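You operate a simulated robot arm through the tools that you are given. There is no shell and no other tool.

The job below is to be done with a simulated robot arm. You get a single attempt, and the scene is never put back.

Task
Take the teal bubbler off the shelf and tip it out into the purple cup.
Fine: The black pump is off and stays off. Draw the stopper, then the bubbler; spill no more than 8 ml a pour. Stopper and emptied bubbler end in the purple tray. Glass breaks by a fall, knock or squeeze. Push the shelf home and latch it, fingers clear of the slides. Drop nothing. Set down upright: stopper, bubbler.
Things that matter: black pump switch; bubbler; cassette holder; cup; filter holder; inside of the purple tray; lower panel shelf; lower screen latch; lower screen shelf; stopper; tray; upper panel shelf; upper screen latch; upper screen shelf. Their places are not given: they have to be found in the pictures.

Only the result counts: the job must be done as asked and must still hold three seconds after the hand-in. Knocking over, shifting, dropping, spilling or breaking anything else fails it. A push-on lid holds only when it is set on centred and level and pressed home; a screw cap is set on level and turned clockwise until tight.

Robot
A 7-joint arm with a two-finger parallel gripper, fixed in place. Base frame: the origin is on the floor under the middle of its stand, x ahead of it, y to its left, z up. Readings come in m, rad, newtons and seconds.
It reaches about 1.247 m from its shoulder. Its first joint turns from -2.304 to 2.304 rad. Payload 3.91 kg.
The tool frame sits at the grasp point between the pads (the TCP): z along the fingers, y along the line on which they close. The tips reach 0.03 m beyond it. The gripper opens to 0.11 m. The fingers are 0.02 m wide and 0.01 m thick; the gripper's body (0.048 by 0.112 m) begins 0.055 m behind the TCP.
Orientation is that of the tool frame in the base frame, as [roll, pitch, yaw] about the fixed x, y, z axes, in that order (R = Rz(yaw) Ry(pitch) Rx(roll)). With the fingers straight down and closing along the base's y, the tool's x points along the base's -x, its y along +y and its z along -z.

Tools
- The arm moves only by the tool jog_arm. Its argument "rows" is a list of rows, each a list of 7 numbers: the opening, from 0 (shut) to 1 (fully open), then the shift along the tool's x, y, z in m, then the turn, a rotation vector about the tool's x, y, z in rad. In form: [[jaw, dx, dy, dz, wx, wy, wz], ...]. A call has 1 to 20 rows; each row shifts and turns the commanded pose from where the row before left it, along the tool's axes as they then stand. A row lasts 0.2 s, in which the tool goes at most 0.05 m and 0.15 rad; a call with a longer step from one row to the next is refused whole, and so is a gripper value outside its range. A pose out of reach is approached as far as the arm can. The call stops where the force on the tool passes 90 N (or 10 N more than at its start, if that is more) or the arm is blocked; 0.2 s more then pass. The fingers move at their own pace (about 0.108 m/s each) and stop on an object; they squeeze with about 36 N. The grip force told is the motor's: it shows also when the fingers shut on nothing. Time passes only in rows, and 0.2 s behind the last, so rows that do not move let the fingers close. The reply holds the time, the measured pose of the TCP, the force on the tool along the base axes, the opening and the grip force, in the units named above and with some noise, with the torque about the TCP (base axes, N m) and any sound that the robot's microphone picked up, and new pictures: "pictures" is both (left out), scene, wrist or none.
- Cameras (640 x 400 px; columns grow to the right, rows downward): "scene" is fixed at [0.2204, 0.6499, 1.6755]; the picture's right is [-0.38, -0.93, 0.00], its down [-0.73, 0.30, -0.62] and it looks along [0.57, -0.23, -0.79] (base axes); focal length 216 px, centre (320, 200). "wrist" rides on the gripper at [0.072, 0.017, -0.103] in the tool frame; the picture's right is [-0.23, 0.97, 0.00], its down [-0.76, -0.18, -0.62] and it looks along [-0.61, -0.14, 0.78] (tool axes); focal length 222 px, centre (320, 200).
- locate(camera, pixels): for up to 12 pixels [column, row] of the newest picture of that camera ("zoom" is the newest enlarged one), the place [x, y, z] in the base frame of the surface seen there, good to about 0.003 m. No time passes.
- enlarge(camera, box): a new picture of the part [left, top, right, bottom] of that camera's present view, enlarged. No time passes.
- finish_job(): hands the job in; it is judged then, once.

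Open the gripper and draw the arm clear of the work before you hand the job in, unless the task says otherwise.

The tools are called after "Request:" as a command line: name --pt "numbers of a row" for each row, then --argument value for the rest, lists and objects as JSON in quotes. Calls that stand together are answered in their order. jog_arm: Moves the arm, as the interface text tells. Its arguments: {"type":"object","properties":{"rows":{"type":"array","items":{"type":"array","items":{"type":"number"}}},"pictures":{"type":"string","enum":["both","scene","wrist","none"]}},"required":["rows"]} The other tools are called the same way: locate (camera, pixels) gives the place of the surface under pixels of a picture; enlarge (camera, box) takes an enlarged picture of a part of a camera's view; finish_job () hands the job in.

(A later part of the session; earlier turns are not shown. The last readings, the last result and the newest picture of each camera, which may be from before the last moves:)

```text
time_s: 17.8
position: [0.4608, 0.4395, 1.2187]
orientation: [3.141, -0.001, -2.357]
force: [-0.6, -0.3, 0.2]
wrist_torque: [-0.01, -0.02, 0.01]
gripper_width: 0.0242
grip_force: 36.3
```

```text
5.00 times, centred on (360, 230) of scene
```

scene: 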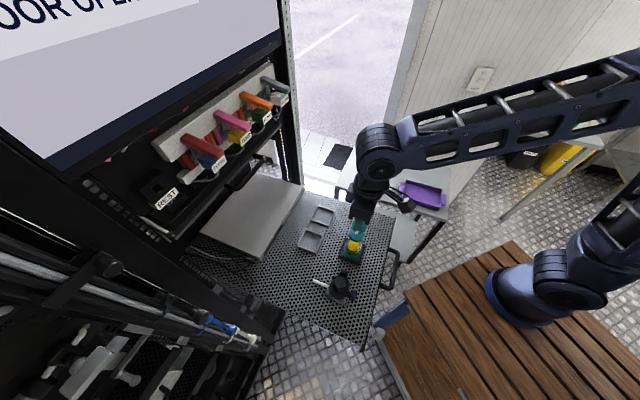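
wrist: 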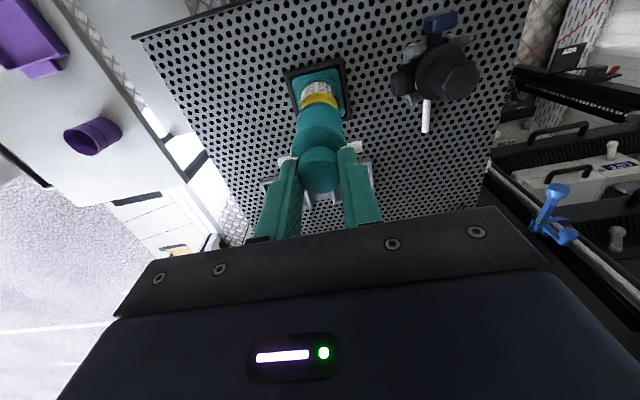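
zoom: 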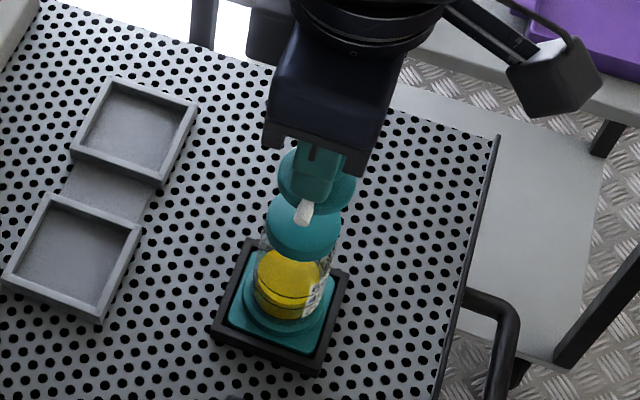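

Only the stopper rises; the collar stays on the glass. I lift further, to TCP z≈1.36, to clear any dip tube, and look at its underside.

Request:
jog_arm --pt "0.19 0 0 -0.02 0 0 0" --pt "0.19 0 0 -0.02 0 0 0" --pt "0.19 0 0 -0.02 0 0 0" --pt "0.19 0 0 -0.02 0 0 0" --pt "0.19 0 0 -0.02 0 0 0" --pt "0.19 0 0 -0.02 0 0 0" --pt "0.19 0 0 -0.02 0 0 0"

Request:
enlarge --camera "scene" --box '[320, 130, 420, 230]'

Request:
enlarge --camera "wrist" --box '[220, 40, 420, 220]'

```text
time_s: 19.4
position: [0.4594, 0.4401, 1.3605]
orientation: [-3.141, 0.0, -2.357]
force: [0.3, -0.2, 0.6]
wrist_torque: [0.0, 0.0, 0.02]
gripper_width: 0.0244
grip_force: 36.0
```

scene: 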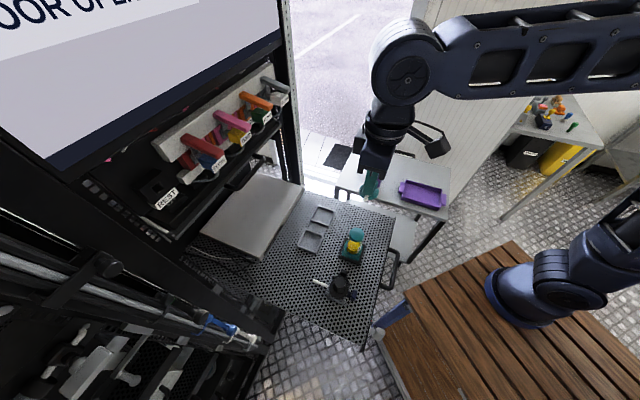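
wrist: 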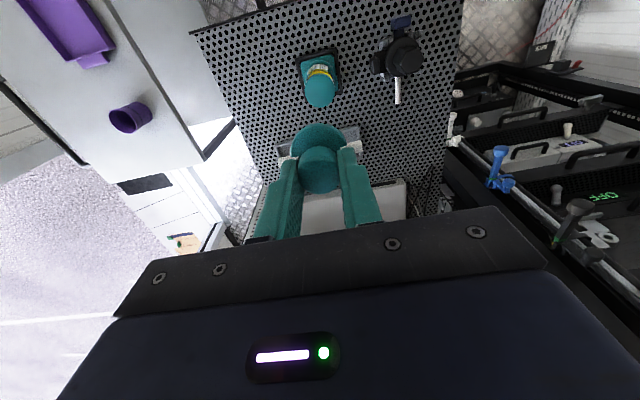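

```text
4.00 times, centred on (370, 180) of scene
```

zoom: 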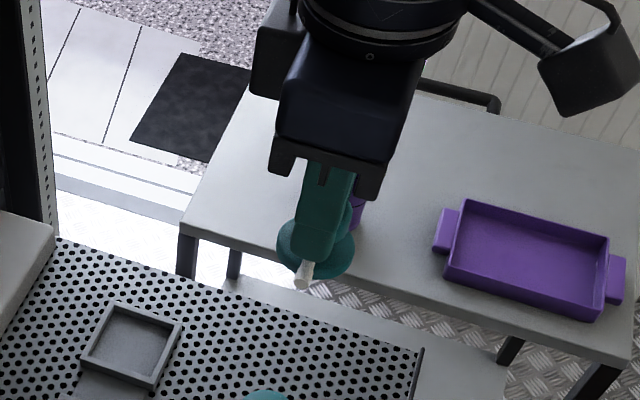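

```text
2.22 times, centred on (320, 130) of wrist
```

zoom: 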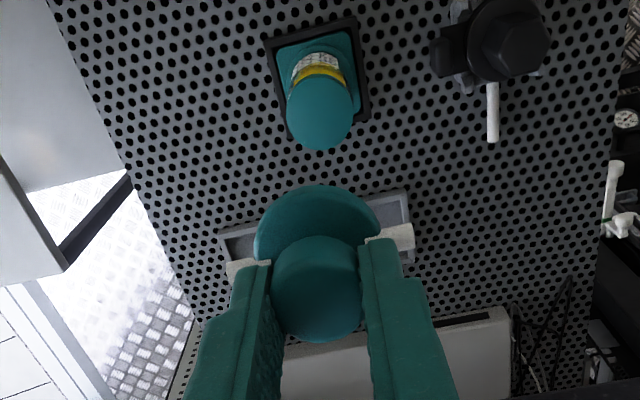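

The stopper is out. I check that the bubbler's mouth is really open by enlarging its top at (320,95).

Request:
enlarge --camera "wrist" --box '[290, 40, 350, 110]'

Request:
enlarge --camera "scene" --box '[330, 215, 380, 275]'

Request:
locate --camera "wrist" --pixels '[[320, 95], [312, 90], [330, 90], [320, 102], [318, 84], [318, 168], [318, 132], [322, 76]]'

```text
5.71 times, centred on (320, 75) of wrist
```

zoom: 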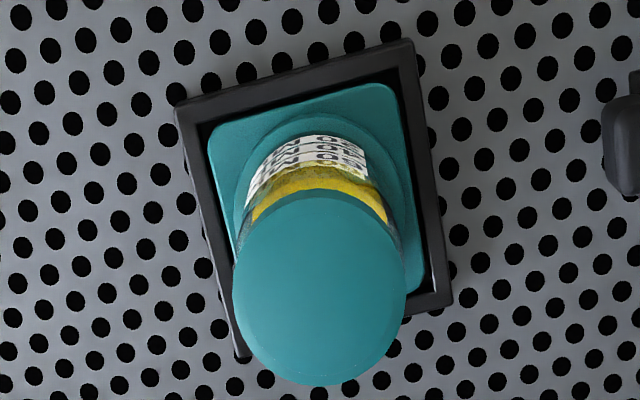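

```text
6.67 times, centred on (355, 245) of scene
```

zoom: 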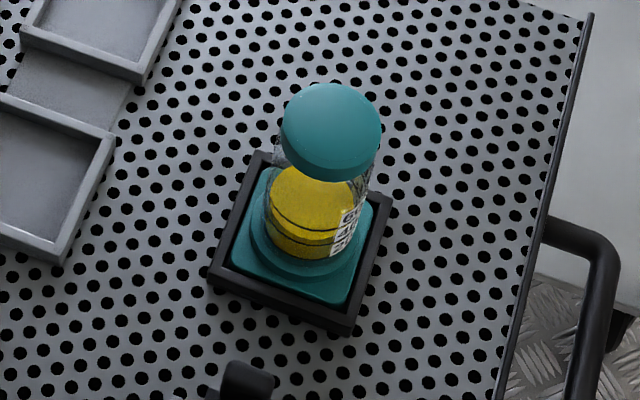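

```text
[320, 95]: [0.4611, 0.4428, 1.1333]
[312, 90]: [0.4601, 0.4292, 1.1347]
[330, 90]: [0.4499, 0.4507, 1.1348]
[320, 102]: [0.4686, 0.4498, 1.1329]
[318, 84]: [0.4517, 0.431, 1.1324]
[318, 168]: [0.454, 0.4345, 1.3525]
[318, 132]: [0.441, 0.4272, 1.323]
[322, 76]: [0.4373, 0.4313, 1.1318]
```

The bubbler's top is its flat teal collar at z≈1.133; no dip tube shows below the stopper. I now measure the tray and cup accurately in an enlarged scene view.

Request:
enlarge --camera "scene" --box '[360, 150, 460, 230]'

```text
5.00 times, centred on (410, 190) of scene
```

zoom: 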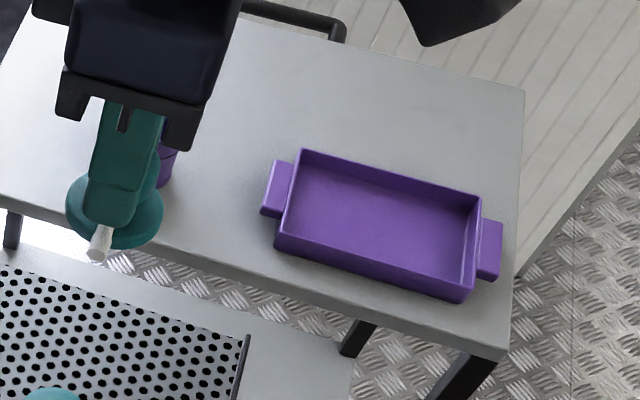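

Request:
locate --camera "zoom" --pixels '[[303, 150], [481, 198], [463, 288], [280, 236], [380, 215], [310, 200], [450, 245], [400, 180], [365, 255], [272, 195], [490, 248], [420, 240]]'

Request:
locate --camera "zoom" --pixels '[[295, 235], [300, 185], [470, 225], [465, 270], [520, 90], [500, 350], [320, 130], [250, 250]]'

```text
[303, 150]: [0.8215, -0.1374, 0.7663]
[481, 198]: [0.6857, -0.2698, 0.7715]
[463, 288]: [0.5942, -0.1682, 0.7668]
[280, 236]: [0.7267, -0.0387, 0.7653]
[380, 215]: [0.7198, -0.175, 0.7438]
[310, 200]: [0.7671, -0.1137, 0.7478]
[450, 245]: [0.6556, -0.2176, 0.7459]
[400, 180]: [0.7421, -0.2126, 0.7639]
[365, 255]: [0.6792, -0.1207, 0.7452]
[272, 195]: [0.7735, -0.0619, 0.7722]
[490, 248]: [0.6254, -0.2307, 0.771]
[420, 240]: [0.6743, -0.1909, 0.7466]
```

```text
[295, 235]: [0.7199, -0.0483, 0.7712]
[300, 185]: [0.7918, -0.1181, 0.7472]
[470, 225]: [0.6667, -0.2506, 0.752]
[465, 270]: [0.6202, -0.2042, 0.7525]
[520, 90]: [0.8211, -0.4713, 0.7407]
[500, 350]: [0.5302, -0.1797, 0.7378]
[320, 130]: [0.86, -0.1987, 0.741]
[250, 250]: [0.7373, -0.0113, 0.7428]
```

Tray: rim corners give centre (0.707,-0.154), long side along 45°, floor z≈0.746. I carry the stopper to above the far end, (0.742,-0.118), staying at z 1.36.

Request:
jog_arm --pt "0.19 0.0093 -0.0283 0 0 0 0" --pt "0.19 0.0116 -0.0354 0 0 0 0" --pt "0.19 0.0133 -0.0407 0 0 0 0" --pt "0.19 0.0133 -0.0407 0 0 0 0" --pt "0.19 0.0133 -0.0407 0 0 0 0" --pt "0.19 0.0133 -0.0407 0 0 0 0" --pt "0.19 0.0133 -0.0407 0 0 0 0" --pt "0.19 0.0133 -0.0407 0 0 0 0" --pt "0.19 0.0133 -0.0407 0 0 0 0" --pt "0.19 0.0133 -0.0407 0 0 0 0" --pt "0.19 0.0133 -0.0407 0 0 0 0" --pt "0.19 0.0133 -0.0407 0 0 0 0" --pt "0.19 0.0133 -0.0407 0 0 0 0" --pt "0.19 0.0133 -0.0407 0 0 0 0" --pt "0.19 0.0093 -0.0283 0 0 0 0" --pt "0.19 0.0047 -0.0144 0 0 0 0"

```text
time_s: 22.8
position: [0.7417, -0.1202, 1.3594]
orientation: [-3.142, 0.001, -2.357]
force: [-0.3, -0.3, 1.1]
wrist_torque: [-0.01, 0.01, 0.03]
gripper_width: 0.0244
grip_force: 36.1
```

scene: 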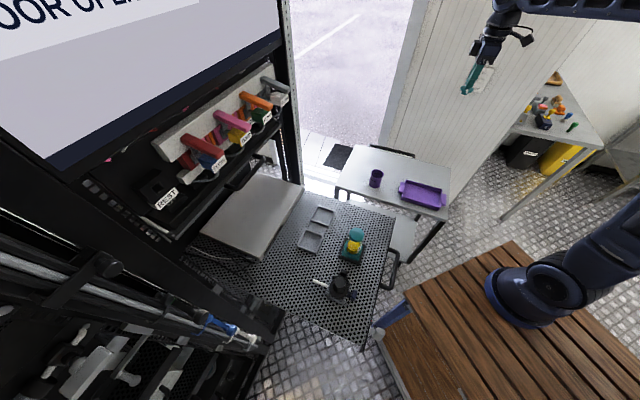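
wrist: 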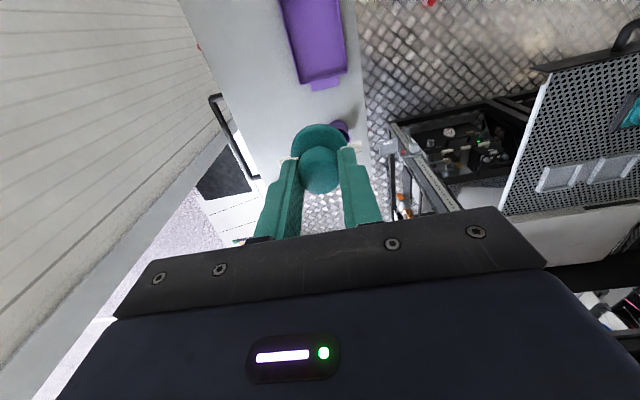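

At (0.742,-0.120,1.36). I enlarge the scene view to see the stopper's underside shape against the wall.

Request:
enlarge --camera "scene" --box '[440, 30, 520, 110]'

```text
5.00 times, centred on (480, 70) of scene
```

zoom: 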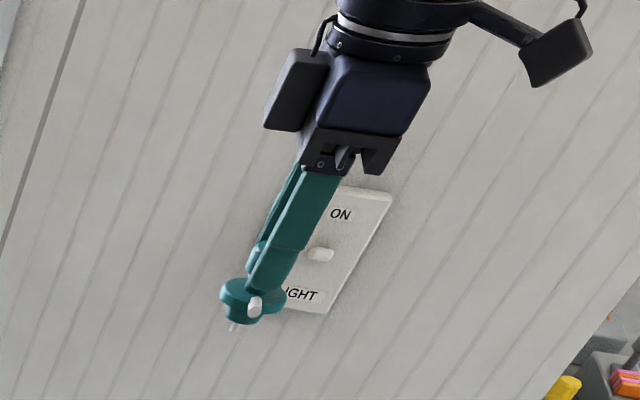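

A tiny light nub shows below the disc at zoom (235,327). I raise the stopper 0.12 m to view it more from the side.

Request:
jog_arm --pt "0.19 0 0 -0.03 0 0 0" --pt "0.19 0 0 -0.03 0 0 0" --pt "0.19 0 0 -0.03 0 0 0" --pt "0.19 0 0 -0.03 0 0 0" --pictures "scene"

Request:
enlarge --camera "scene" --box '[460, 20, 510, 70]'

```text
time_s: 23.8
position: [0.7416, -0.1198, 1.4802]
orientation: [3.142, 0.0, -2.356]
force: [0.1, 0.0, 0.5]
wrist_torque: [0.01, 0.0, -0.03]
gripper_width: 0.0241
grip_force: 35.6
```

scene: 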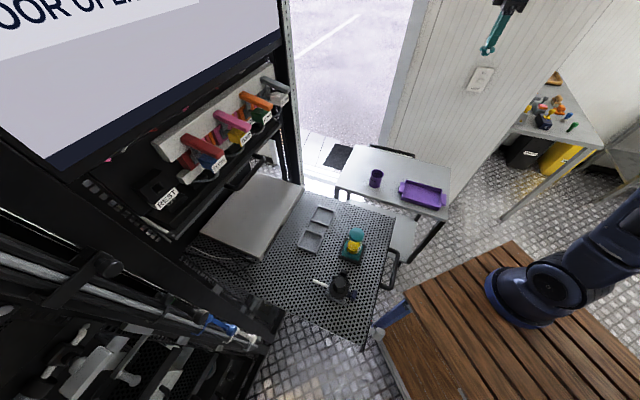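

```text
8.00 times, centred on (485, 45) of scene
```

zoom: 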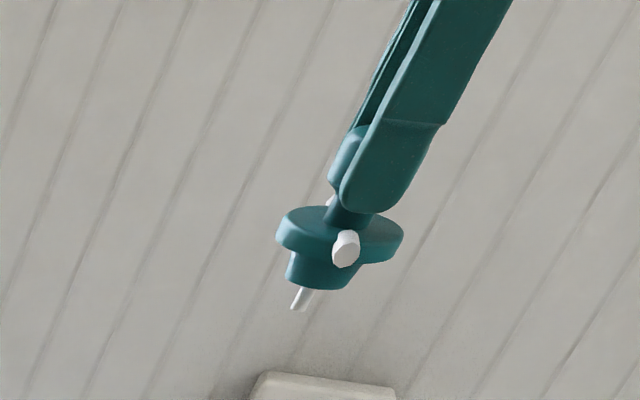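

The stopper has a disc, a narrower teal plug and a short thin tube below. I enlarge more and locate those points to know its height.

Request:
enlarge --camera "scene" --box '[473, 40, 503, 64]'

Request:
locate --camera "zoom" --pixels '[[320, 110], [260, 110], [320, 190], [290, 210], [264, 250], [258, 262], [400, 140], [280, 180]]'

```text
16.00 times, centred on (488, 52) of scene
```

zoom: 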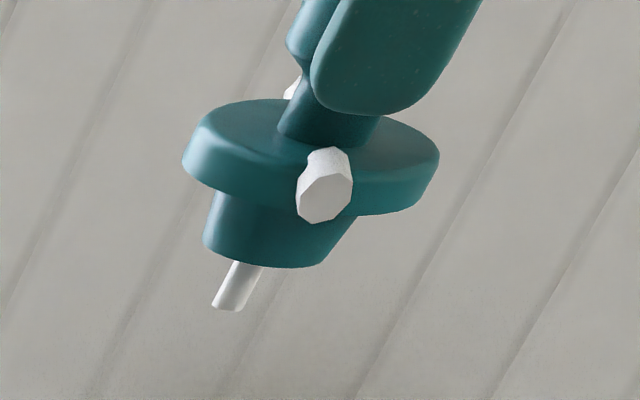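

```text
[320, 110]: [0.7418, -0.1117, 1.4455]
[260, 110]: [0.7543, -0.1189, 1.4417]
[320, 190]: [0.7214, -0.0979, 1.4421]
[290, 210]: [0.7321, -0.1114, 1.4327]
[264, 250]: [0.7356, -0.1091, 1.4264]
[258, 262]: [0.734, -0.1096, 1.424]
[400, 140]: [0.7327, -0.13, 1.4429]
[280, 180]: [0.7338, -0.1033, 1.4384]
```

The stopper: disc, plug about 17 mm and tube tip about 27 mm below the disc top. I lower it toward the tray, stopping at TCP z≈0.86.

Request:
jog_arm --pt "0.19 0 0 0.025 0 0 0" --pt "0.19 0 0 0.04 0 0 0" --pt "0.19 0 0 0.045 0 0 0" --pt "0.19 0 0 0.045 0 0 0" --pt "0.19 0 0 0.045 0 0 0" --pt "0.19 0 0 0.045 0 0 0" --pt "0.19 0 0 0.045 0 0 0" --pt "0.19 0 0 0.045 0 0 0" --pt "0.19 0 0 0.045 0 0 0" --pt "0.19 0 0 0.045 0 0 0" --pt "0.19 0 0 0.045 0 0 0" --pt "0.19 0 0 0.045 0 0 0" --pt "0.19 0 0 0.045 0 0 0" --pt "0.19 0 0 0.03 0 0 0" --pt "0.19 0 0 0.02 0 0 0" --pt "0.19 0 0 0.01 0 0 0"

Request:
enlarge --camera "wrist" --box '[220, 60, 420, 220]'

Request:
enlarge --camera "scene" --box '[370, 150, 450, 230]'

```text
time_s: 27.2
position: [0.7426, -0.1191, 0.8602]
orientation: [-3.141, -0.001, -2.357]
force: [-0.7, 0.9, 0.6]
wrist_torque: [0.01, 0.02, 0.02]
gripper_width: 0.0241
grip_force: 36.0
```

scene: 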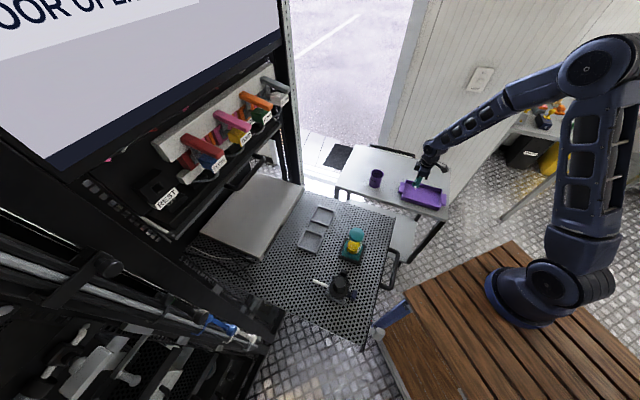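
wrist: 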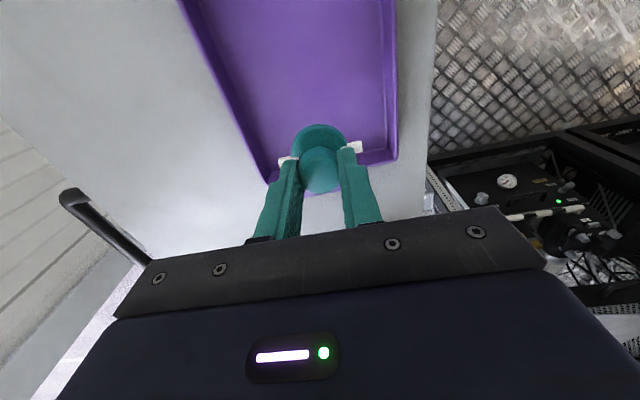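

```text
2.50 times, centred on (320, 140) of wrist
```

zoom: 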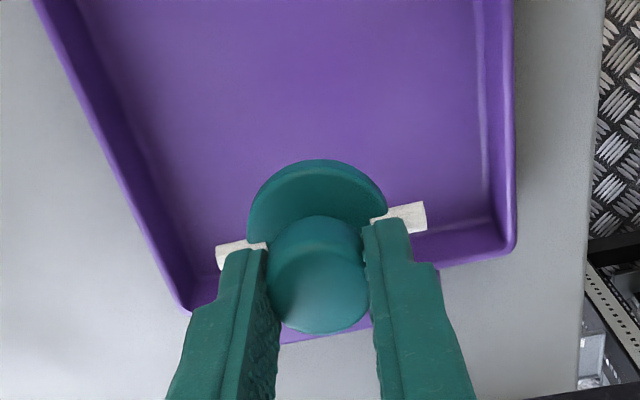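

```text
5.00 times, centred on (410, 190) of scene
```

zoom: 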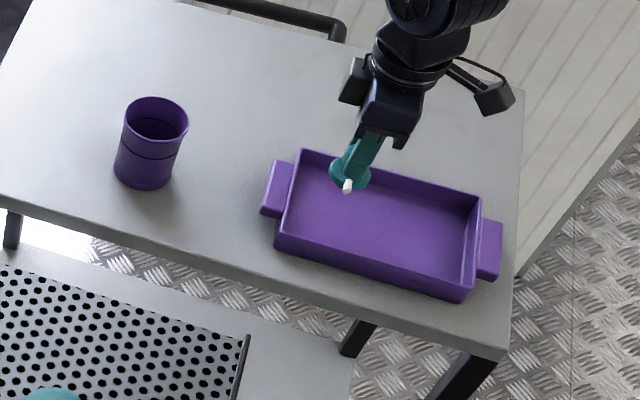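

The stopper hangs over the tray's far end. I lower it to TCP z≈0.820 and then feel for contact in small steps.

Request:
jog_arm --pt "0.19 0 0 0.02 0 0 0" --pt "0.19 0 0 0.015 0 0 0" --pt "0.19 0 0 0.005 0 0 0" --pt "0.19 0 0 0 0 0 0" --pictures "none"

Request:
jog_arm --pt "0.19 0 0 0.002 0 0 0" --pt "0.19 0 0 0.002 0 0 0" --pictures "none"

Request:
jog_arm --pt "0.19 0 0 0.002 0 0 0" --pt "0.19 0 0 0.001 0 0 0" --pictures "none"

```text
time_s: 28.2
position: [0.7423, -0.1189, 0.8188]
orientation: [-3.141, -0.002, -2.358]
force: [-0.2, -0.5, 0.2]
wrist_torque: [0.0, -0.01, 0.0]
gripper_width: 0.024
grip_force: 35.2
```

```text
time_s: 28.8
position: [0.7426, -0.1183, 0.8158]
orientation: [-3.141, 0.0, -2.357]
force: [-0.8, -0.4, -1.2]
wrist_torque: [0.01, -0.01, 0.03]
gripper_width: 0.0244
grip_force: 36.2
```

```text
time_s: 29.4
position: [0.7414, -0.1185, 0.8141]
orientation: [-3.141, 0.0, -2.357]
force: [-0.4, -0.8, -0.1]
wrist_torque: [0.01, 0.01, 0.01]
gripper_width: 0.0245
grip_force: 35.7
```

No contact at TCP z 0.814. I continue in 1–2 mm steps.

Request:
jog_arm --pt "0.19 0 0 0.002 0 0 0" --pictures "none"

Request:
jog_arm --pt "0.19 0 0 0.002 0 0 0" --pictures "none"

Request:
jog_arm --pt "0.19 0 0 0.0015 0 0 0" --pictures "none"

```text
time_s: 29.8
position: [0.7424, -0.1186, 0.81]
orientation: [-3.14, -0.001, -2.356]
force: [0.6, -0.4, -0.6]
wrist_torque: [-0.01, 0.04, -0.03]
gripper_width: 0.0243
grip_force: 36.3
```

```text
time_s: 30.2
position: [0.7431, -0.1182, 0.8061]
orientation: [3.141, 0.0, -2.358]
force: [0.8, 0.5, 0.7]
wrist_torque: [-0.01, 0.04, 0.01]
gripper_width: 0.0244
grip_force: 35.9
```

```text
time_s: 30.6
position: [0.7428, -0.118, 0.8059]
orientation: [3.141, 0.0, -2.357]
force: [0.1, -0.5, -0.3]
wrist_torque: [0.02, 0.0, -0.01]
gripper_width: 0.0243
grip_force: 36.2
```

Still no contact at 0.806, so the thin tube seems not to touch. I continue down in 1.5 mm steps.

Request:
jog_arm --pt "0.19 0 0 0.0015 0 0 0" --pictures "none"

Request:
jog_arm --pt "0.19 0 0 0.0015 0 0 0" --pictures "none"

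Request:
jog_arm --pt "0.19 0 0 0.0015 0 0 0" --pictures "scene"

Request:
enlarge --camera "scene" --box '[390, 170, 430, 210]'

```text
time_s: 31.0
position: [0.7421, -0.1188, 0.8049]
orientation: [3.141, 0.0, -2.357]
force: [0.3, 0.1, 1.1]
wrist_torque: [0.01, -0.03, 0.01]
gripper_width: 0.0243
grip_force: 36.2
```

```text
time_s: 31.4
position: [0.743, -0.1189, 0.804]
orientation: [-3.141, 0.001, -2.357]
force: [-0.5, 0.7, -0.3]
wrist_torque: [0.02, 0.0, 0.02]
gripper_width: 0.0243
grip_force: 35.8
```

```text
time_s: 31.8
position: [0.7428, -0.1191, 0.8038]
orientation: [-3.141, 0.002, -2.357]
force: [-0.4, -1.8, 10.9]
wrist_torque: [-0.06, 0.08, 0.01]
gripper_width: 0.0244
grip_force: 35.9
```

scene: 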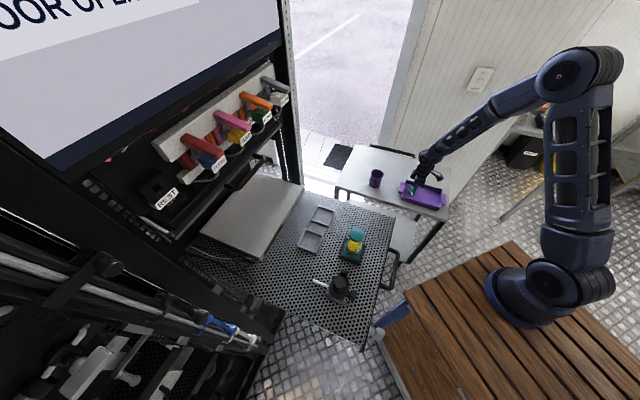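

```text
10.00 times, centred on (410, 190) of scene
```

zoom: 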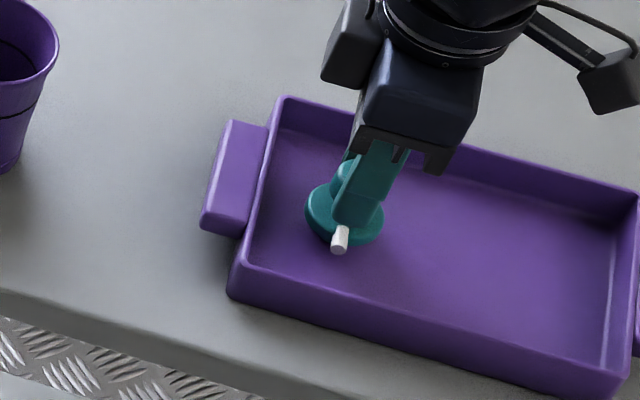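

Contact: 10.9 N at TCP z 0.804, matching the plug base resting on the tray floor. I ease up 1 mm and open the fingers a little to release.

Request:
jog_arm --pt "0.19 0 0 -0.001 0 0 0" --pt "0.22 0 0 0 0 0 0" --pt "0.25 0 0 0 0 0 0" --pt "0.3 0 0 0 0 0 0" --pt "0.36 0 0 0 0 0 0" --pt "0.42 0 0 0 0 0 0"

Request:
enlarge --camera "wrist" --box '[220, 60, 420, 220]'

Request:
enlarge --camera "scene" --box '[390, 170, 430, 210]'

```text
time_s: 33.2
position: [0.7425, -0.119, 0.8029]
orientation: [-3.141, -0.002, -2.356]
force: [-0.3, 0.0, 0.2]
wrist_torque: [0.02, 0.01, -0.04]
gripper_width: 0.0465
grip_force: 0.1
```

scene: 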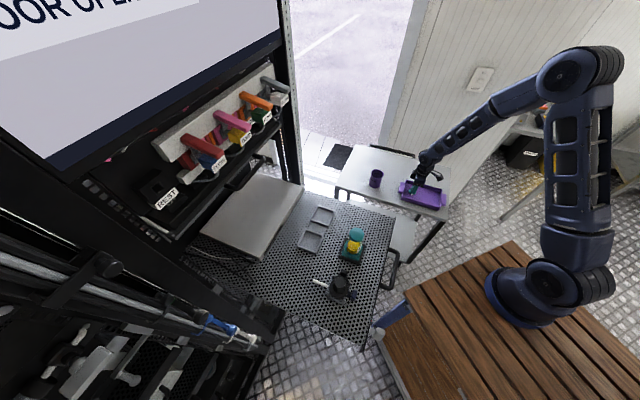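
wrist: 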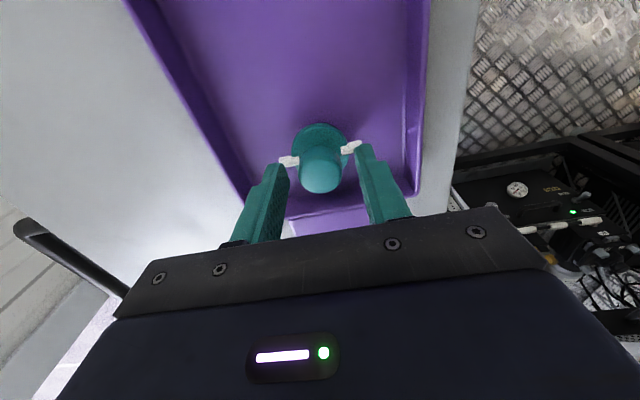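

```text
2.50 times, centred on (320, 140) of wrist
```

zoom: 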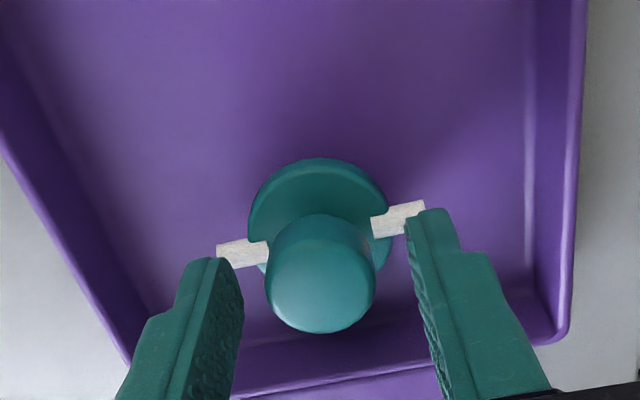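

```text
10.00 times, centred on (410, 190) of scene
```

zoom: 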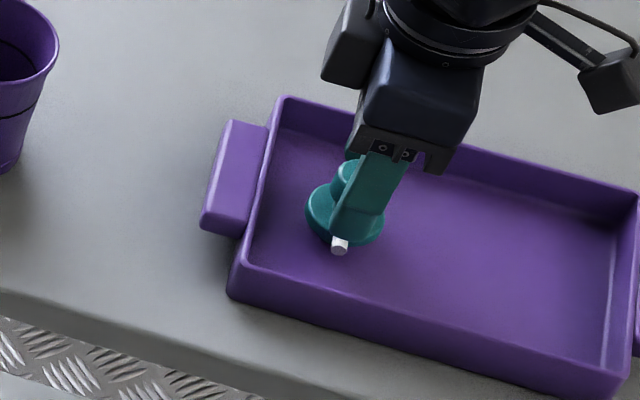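

The stopper stands upright by itself with fingers clear. I lift straight up and back to a viewing height.

Request:
jog_arm --pt "0.42 0 0 -0.01 0 0 0" --pt "0.42 0 0 -0.02 0 0 0" --pt "0.42 0 0 -0.03 0 0 0" --pt "0.42 0 0 -0.04 0 0 0" --pt "0.42 0.02 0 -0.04 0 0 0" --pt "0.42 0.04 0 -0.02 0 0 0" --pt "0.42 0.04 0 -0.02 0 0 0"

Request:
enlarge --camera "wrist" --box '[220, 0, 420, 160]'

Request:
enlarge --camera "scene" --box '[350, 150, 430, 210]'

```text
time_s: 34.8
position: [0.6721, -0.1885, 0.9843]
orientation: [3.139, -0.001, -2.356]
force: [0.0, 0.2, 0.0]
wrist_torque: [-0.02, 0.02, -0.06]
gripper_width: 0.0462
grip_force: 0.1
```

scene: 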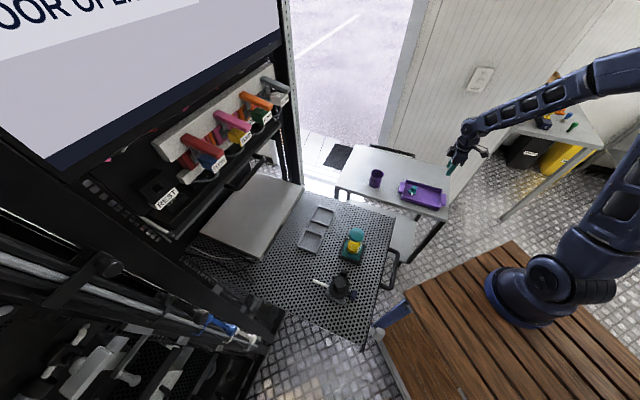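
wrist: 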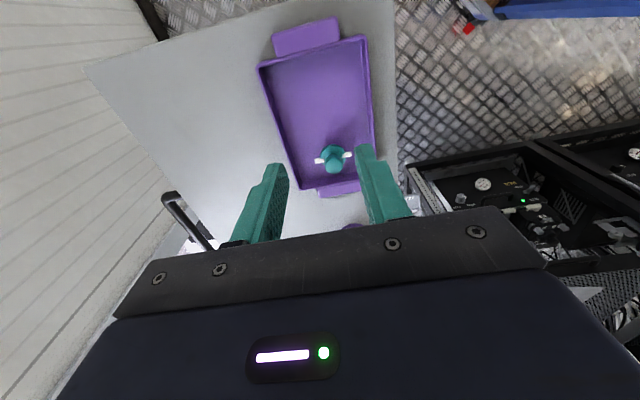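

```text
2.50 times, centred on (320, 80) of wrist
```

zoom: 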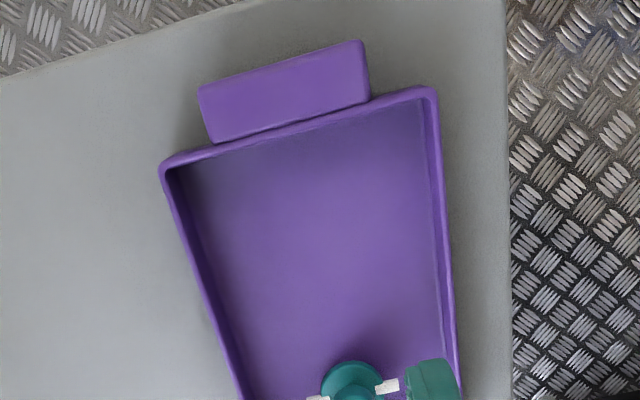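

```text
6.67 times, centred on (390, 180) of scene
```

zoom: 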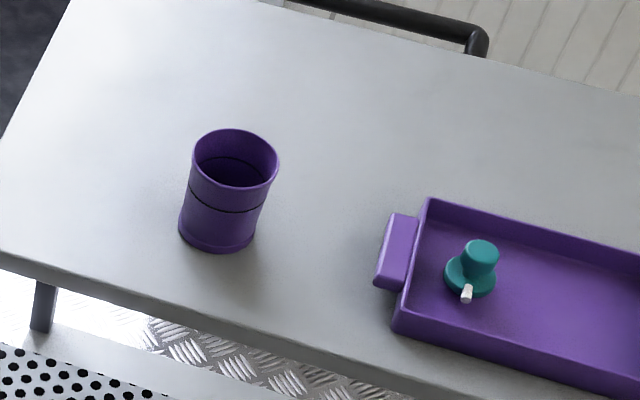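

The stopper stands upright in the tray. I locate the cup's rim and base from this zoom.

Request:
locate --camera "zoom" --pixels '[[194, 158], [278, 165], [240, 130], [230, 186], [205, 136], [270, 140], [255, 184], [236, 165], [215, 248], [182, 228], [255, 235], [228, 210]]'

Request:
locate --camera "wrist" --pixels '[[334, 165], [318, 160], [347, 156], [258, 68], [366, 40], [373, 150], [300, 188]]'

```text
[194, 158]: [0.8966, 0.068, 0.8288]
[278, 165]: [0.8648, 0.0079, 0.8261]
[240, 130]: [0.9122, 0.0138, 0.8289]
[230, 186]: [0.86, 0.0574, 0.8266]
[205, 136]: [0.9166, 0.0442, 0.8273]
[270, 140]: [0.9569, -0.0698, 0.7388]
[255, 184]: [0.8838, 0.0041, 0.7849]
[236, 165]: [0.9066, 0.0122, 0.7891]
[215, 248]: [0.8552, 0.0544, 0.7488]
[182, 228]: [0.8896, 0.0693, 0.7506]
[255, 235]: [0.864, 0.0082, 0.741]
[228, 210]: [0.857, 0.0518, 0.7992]
```

```text
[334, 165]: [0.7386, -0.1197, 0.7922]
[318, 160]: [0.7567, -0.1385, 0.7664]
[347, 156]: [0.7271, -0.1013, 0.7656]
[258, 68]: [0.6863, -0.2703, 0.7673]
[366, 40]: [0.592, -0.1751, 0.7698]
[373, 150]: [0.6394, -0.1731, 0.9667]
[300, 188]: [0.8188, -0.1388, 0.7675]
```

Cup: rim z≈0.828, centre ≈(0.885,0.037), outer radius ≈0.034. Before lifting the bubbler I rehearse the pouring wrist motion empty-handed above the cup: fingers heading +x, 30° below horizontal, then a roll about +x.

Request:
jog_arm --pt "0.42 -0.0349 0.0047 -0.0193 0 0 0" --pt "0.42 -0.0349 0.0047 -0.0193 0 0 0" --pt "0.42 -0.0349 0.0047 -0.0193 0 0 0" --pt "0.42 -0.0349 0.0047 -0.0193 0 0 0" --pt "0.42 -0.0349 0.0047 -0.0193 0 0 0" --pt "0.42 -0.0349 0.0047 -0.0193 0 0 0" --pt "0.42 0 0 0 0 0 0.1309" --pt "0.42 0 0 0 0 0 0.1309" --pt "0.42 0 0 0 0 0 0.1309" --pt "0.42 0 0 0 0 0 0.1309" --pt "0.42 0 0 0 0 0 0.1309" --pt "0.42 0 0 0 0 0 0.1309" --pt "0.42 0 0 0 0 -0.1496 0" --pt "0.42 0 0 0 0 -0.1496 0" --pt "0.42 0 0 0 0 -0.1496 0" --pt "0.42 0 0 0 0 -0.1496 0" --pt "0.42 0 0 0 0 -0.1496 0" --pt "0.42 0 0 0 0 -0.1496 0" --pt "0.42 0 0 0 0 -0.1496 0"

```text
time_s: 38.8
position: [0.8004, -0.0203, 1.1012]
orientation: [-3.14, 1.049, -3.14]
force: [0.3, 0.8, 0.0]
wrist_torque: [0.0, -0.04, -0.08]
gripper_width: 0.0462
grip_force: 0.1
```

scene: 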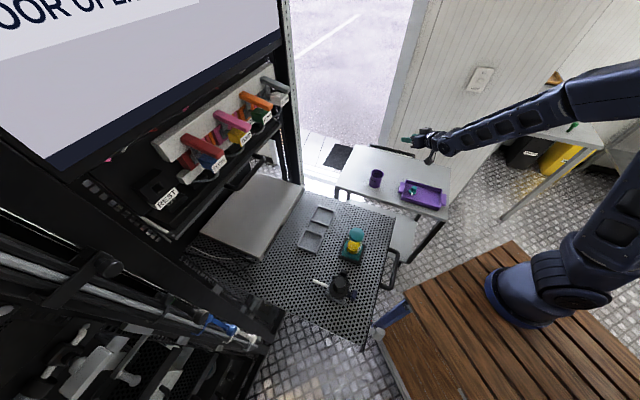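
wrist: 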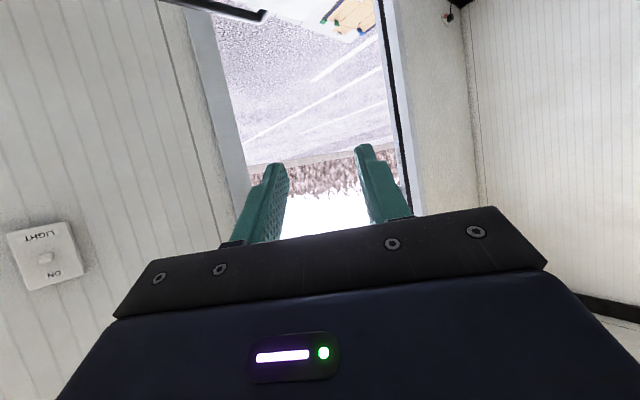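

The pitch-up works. Now the roll rehearsal: advance 0.1 m and roll 135° toward +y.

Request:
jog_arm --pt "0.42 0 0 0.0329 0 0 0" --pt "0.42 0 0 0.0329 0 0 0" --pt "0.42 0 0 0.0329 0 0 0" --pt "0.42 0 0 0 0.0736 0 -0.1275" --pt "0.42 0 0 0 0.0736 0 -0.1275" --pt "0.42 0 0 0 0.0736 0 -0.1275" --pt "0.42 0 0 0 0.0736 0 -0.1275" --pt "0.42 0 0 0 0.0736 0 -0.1275" --pt "0.42 0 0 0 0.0736 0 -0.1275" --pt "0.42 0 0 0 0.0736 0 -0.1275" --pt "0.42 0 0 0 0.0736 0 -0.1275" --pt "0.42 0 0 0 0.0736 0 -0.1275" --pt "0.42 0 0 0 0.0736 0 -0.1275" --pt "0.42 0 0 0 0.0736 0 -0.1275" --pt "0.42 0 0 0 0.0736 0 -0.1275" --pt "0.42 0 0 0 0.0736 0 -0.1275" --pt "0.42 0 0 0 0.0736 0 -0.1275" --pt "0.42 0 0 0 0.0736 0 -0.1275" --pt "0.42 0 0 0 0.0736 0 -0.1275"

```text
time_s: 42.4
position: [0.8801, -0.0242, 1.1032]
orientation: [-1.387, -0.201, -2.124]
force: [-0.1, -0.5, 0.4]
wrist_torque: [-0.01, -0.01, 0.0]
gripper_width: 0.0462
grip_force: 0.0
stopped in row 18: the arm was blocked; the commanded pose is now the measured one
```

scene: 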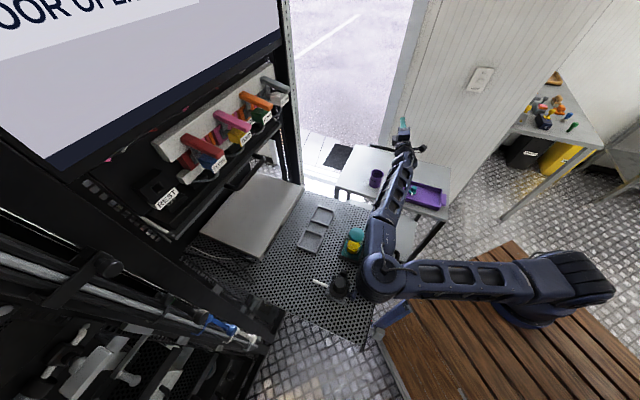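
wrist: 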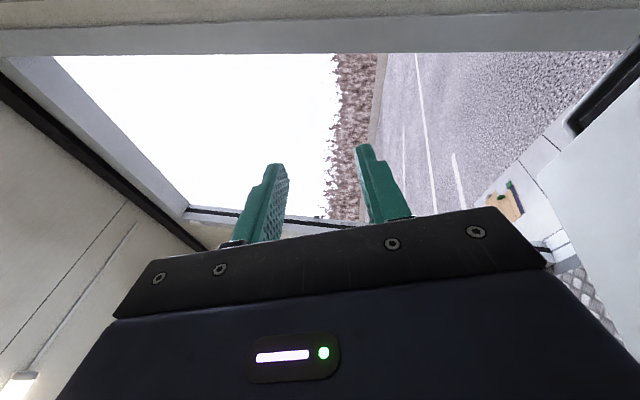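

The arm was blocked near the end of the roll with its elbow swung out over the shelf. I check whether anything on the shelf was touched.

Request:
enlarge --camera "scene" --box '[300, 200, 420, 320]'

Request:
locate --camera "scene" --pixels '[[382, 272], [365, 285], [375, 255], [385, 295], [400, 200], [440, 272], [335, 285], [354, 240]]'

```text
3.33 times, centred on (360, 260) of scene
```

zoom: 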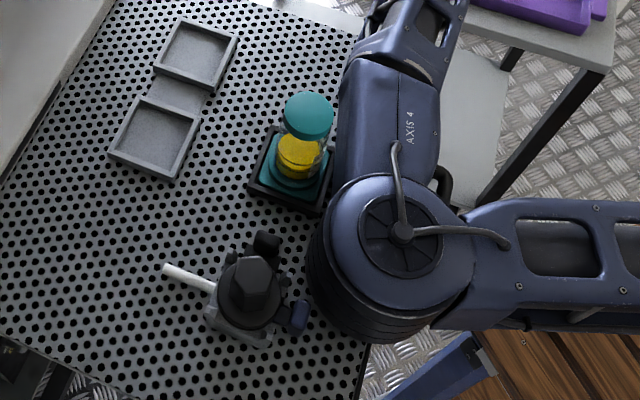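

```text
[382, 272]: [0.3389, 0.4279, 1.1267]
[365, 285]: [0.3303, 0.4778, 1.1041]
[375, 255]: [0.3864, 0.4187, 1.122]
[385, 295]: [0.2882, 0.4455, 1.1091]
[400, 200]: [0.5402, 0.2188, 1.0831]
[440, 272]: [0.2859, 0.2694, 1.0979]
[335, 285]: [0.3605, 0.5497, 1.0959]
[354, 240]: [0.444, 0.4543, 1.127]
```

The elbow is now low at about (0.33,0.43,1.12), beside the bubbler, but bubbler and filter holder look unmoved. I reverse the roll in small steps, watching the elbow.

Request:
jog_arm --pt "0.42 0 0 0 -0.0368 0 0.0637" --pt "0.42 0 0 0 -0.0368 0 0.0637" --pt "0.42 0 0 0 -0.0368 0 0.0637" --pictures "scene"

Request:
enlarge --camera "scene" --box '[300, 200, 420, 320]'

```text
time_s: 43.2
position: [0.8805, -0.0242, 1.1009]
orientation: [-1.5, -0.014, -2.1]
force: [0.8, -0.2, 0.6]
wrist_torque: [0.0, 0.01, 0.02]
gripper_width: 0.0459
grip_force: 0.1
```

scene: 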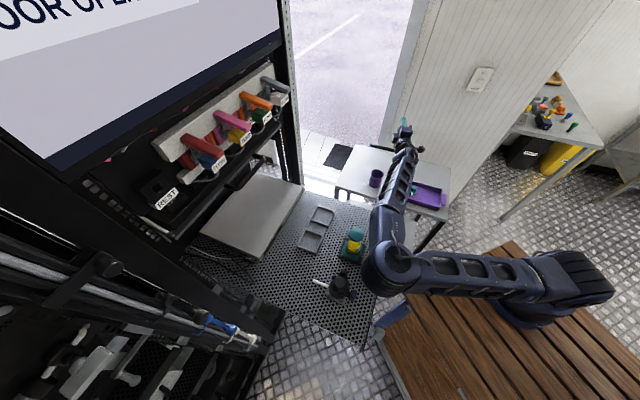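

```text
3.33 times, centred on (360, 260) of scene
```

zoom: 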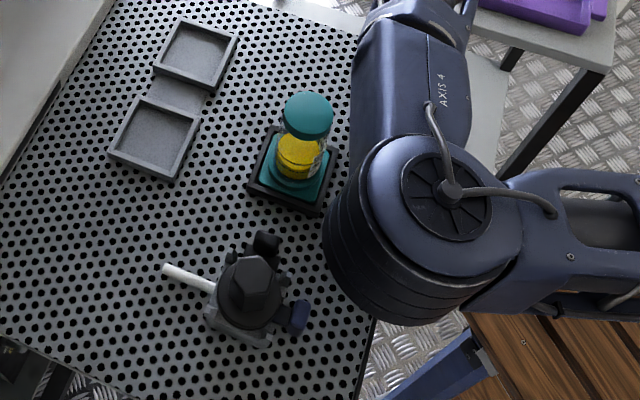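

The elbow is backing away and the shelf items are intact. I keep reversing.

Request:
jog_arm --pt "0.42 0 0 0 -0.05 0 0.0866" --pt "0.42 0 0 0 -0.05 0 0.0866" --pt "0.42 0 0 0 -0.05 0 0.0866" --pt "0.42 0 0 0 -0.05 0 0.0866" --pt "0.42 0 0 0 -0.05 0 0.0866" --pictures "scene"

```text
time_s: 44.4
position: [0.8805, -0.0234, 1.1008]
orientation: [-1.759, 0.415, -2.125]
force: [-0.5, -0.7, 0.4]
wrist_torque: [0.0, -0.01, 0.01]
gripper_width: 0.0462
grip_force: 0.0
```

scene: 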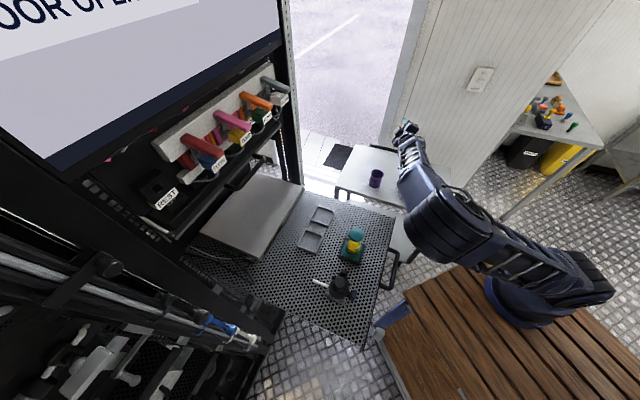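

The roll about +x with sloping fingers drives the elbow low, so I'll pour differently: level fingers and roll only about the finger axis. I reverse the remaining 70° of roll first.

Request:
jog_arm --pt "0.42 0 0 0 -0.0678 0 0.1174" --pt "0.42 0 0 0 -0.0678 0 0.1174" --pt "0.42 0 0 0 -0.0678 0 0.1174" --pt "0.42 0 0 0 -0.0678 0 0.1174" --pt "0.42 0 0 0 -0.0678 0 0.1174" --pt "0.42 0 0 0 -0.0678 0 0.1174" --pt "0.42 0 0 0 -0.0678 0 0.1174" --pt "0.42 0 0 0 -0.0678 0 0.1174" --pt "0.42 0 0 0 -0.0678 0 0.1174" --pictures "scene"

Request:
enlarge --camera "scene" --box '[280, 180, 440, 340]'

Request:
locate --camera "scene" --pixels '[[358, 232], [342, 260], [318, 281], [342, 285], [311, 242], [324, 218]]'

```text
time_s: 46.4
position: [0.8804, -0.0229, 1.1018]
orientation: [2.916, 1.092, 2.944]
force: [-0.4, 0.4, -0.9]
wrist_torque: [-0.02, 0.0, -0.05]
gripper_width: 0.046
grip_force: 0.0
```

scene: 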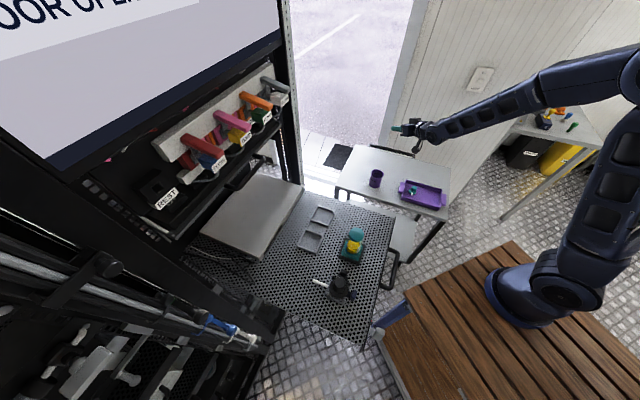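

```text
2.50 times, centred on (360, 260) of scene
```

zoom: 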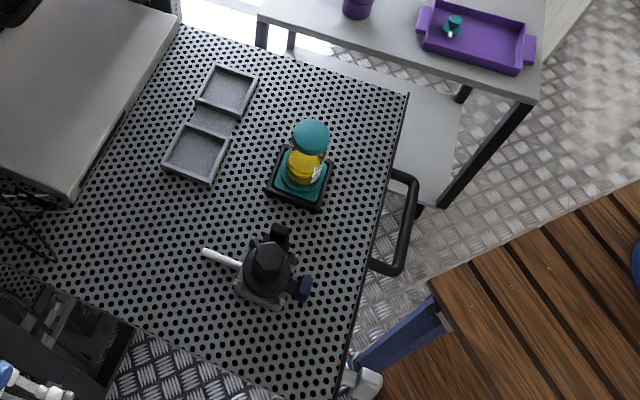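

```text
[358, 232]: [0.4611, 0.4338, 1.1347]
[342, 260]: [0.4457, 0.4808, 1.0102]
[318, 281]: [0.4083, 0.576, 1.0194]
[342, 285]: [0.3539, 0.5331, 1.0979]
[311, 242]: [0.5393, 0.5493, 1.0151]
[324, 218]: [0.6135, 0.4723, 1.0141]
```

Shelf items sit exactly where they were. Now I level the fingers toward +x and test a pure roll about the finger axis, in two parts.

Request:
jog_arm --pt "0.42 0 0 0 0.00697 -0.117 -0.0251" --pt "0.42 0 0 0 0.00697 -0.117 -0.0251" --pt "0.42 0 0 0 0.00697 -0.117 -0.0251" --pt "0.42 0 0 0 0.00697 -0.117 -0.0251" --pt "0.42 0 0 0 0 0 -0.15" --pt "0.42 0 0 0 0 0 -0.15" --pt "0.42 0 0 0 0 0 -0.15" --pt "0.42 0 0 0 0 0 -0.15" --pt "0.42 0 0 0 0 0 -0.15" --pt "0.42 0 0 0 0 0 -0.15" --pictures "scene"

```text
time_s: 48.6
position: [0.8814, -0.0231, 1.102]
orientation: [-1.573, 0.666, -1.575]
force: [0.3, -0.3, 0.8]
wrist_torque: [0.02, 0.01, 0.0]
gripper_width: 0.046
grip_force: 0.0
```

scene: 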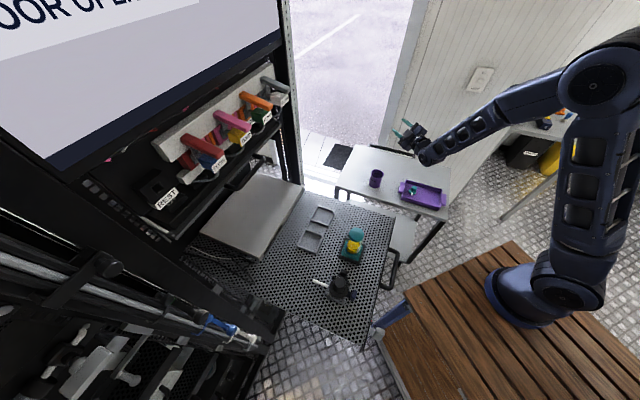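

The roll proceeds with the elbow staying high. I continue the roll to about 130°.

Request:
jog_arm --pt "0.42 0 0 0 0 0 -0.15" --pt "0.42 0 0 0 0 0 -0.15" --pt "0.42 0 0 0 0 0 -0.15" --pt "0.42 0 0 0 0 0 -0.15" --pt "0.42 0 0 0 0 0 -0.15" --pictures "scene"

Request:
jog_arm --pt "0.42 0 0 0 0 0 -0.15" --pt "0.42 0 0 0 0 0 -0.15" --pt "0.42 0 0 0 0 0 -0.15" --pt "0.42 0 0 0 0 0 -0.15" --pictures "scene"

```text
time_s: 49.8
position: [0.8805, -0.025, 1.1012]
orientation: [-1.573, -0.085, -1.573]
force: [-0.6, 0.0, 0.6]
wrist_torque: [0.02, -0.03, -0.01]
gripper_width: 0.0462
grip_force: 0.0
```

scene: 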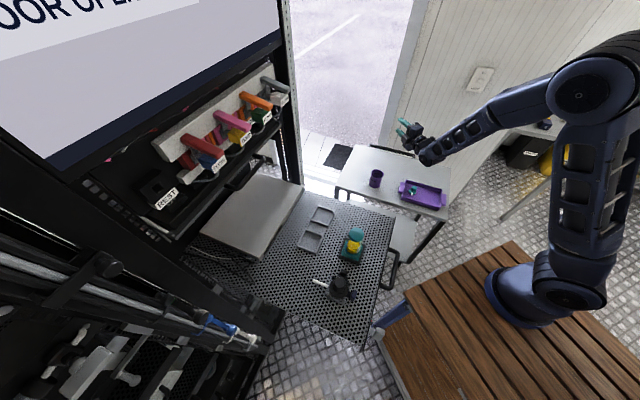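

```text
time_s: 50.8
position: [0.8796, -0.0229, 1.1015]
orientation: [-1.572, -0.683, -1.574]
force: [-0.2, 0.7, 0.4]
wrist_torque: [0.04, 0.03, -0.02]
gripper_width: 0.0461
grip_force: 0.0
```

scene: 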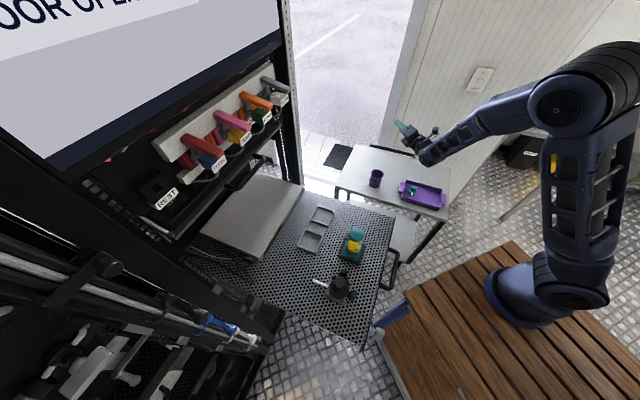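

Rolled to 129° with no trouble. I test a bit more, to ~150°.

Request:
jog_arm --pt "0.42 0 0 0 0 0 -0.12" --pt "0.42 0 0 0 0 0 -0.12" --pt "0.42 0 0 0 0 0 -0.12" --pictures "scene"

```text
time_s: 51.6
position: [0.8799, -0.0237, 1.1025]
orientation: [-1.575, -1.043, -1.57]
force: [0.1, -0.6, -1.1]
wrist_torque: [0.02, 0.01, 0.01]
gripper_width: 0.0462
grip_force: 0.2
```

scene: 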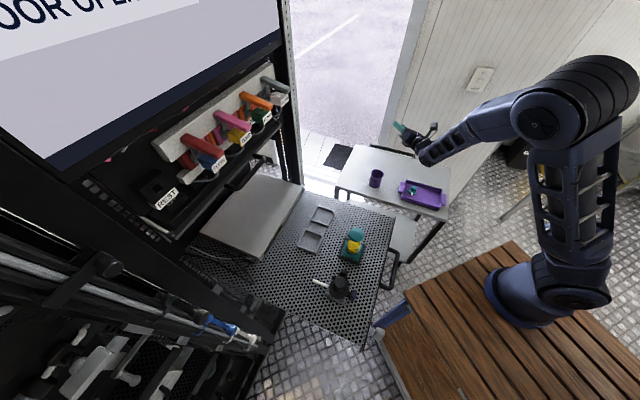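

Roll to 150° works with the elbow high. I roll back to neutral now.

Request:
jog_arm --pt "0.42 0 0 0 0 0 0.145" --pt "0.42 0 0 0 0 0 0.145" --pt "0.42 0 0 0 0 0 0.145" --pt "0.42 0 0 0 0 0 0.145" --pt "0.42 0 0 0 0 0 0.145" --pt "0.42 0 0 0 0 0 0.145" --pt "0.42 0 0 0 0 0 0.145" --pt "0.42 0 0 0 0 0 0.145" --pt "0.42 0 0 0 0 0 0.145" --pt "0.42 0 0 0 0 0 0.145" --pt "0.42 0 0 0 0 0 0.145" --pt "0.42 0 0 0 0 0 0.145" --pt "0.42 0 0 0 0 0 0.145" --pt "0.42 0 0 0 0 0 0.145" --pt "0.42 0 0 0 0 0 0.145" --pt "0.42 0 0 0 0 0 0.145" --pt "0.42 0 0 0 0 0 0.145" --pt "0.42 0 0 0 0 0 0.145" --pictures "scene"

```text
time_s: 55.4
position: [0.8801, -0.0256, 1.1011]
orientation: [2.291, 1.569, 2.29]
force: [0.8, -0.1, 0.2]
wrist_torque: [-0.02, 0.0, 0.0]
gripper_width: 0.0461
grip_force: 0.1
```

scene: 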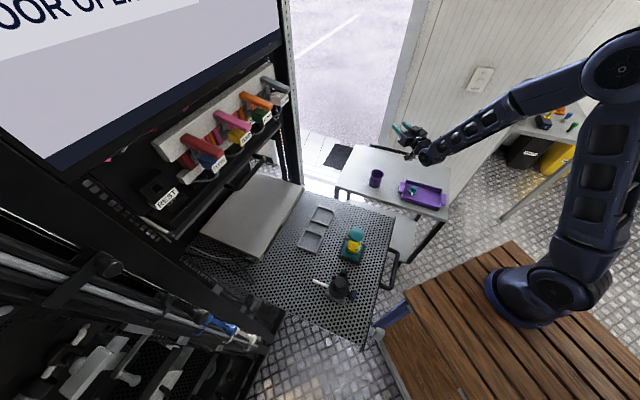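

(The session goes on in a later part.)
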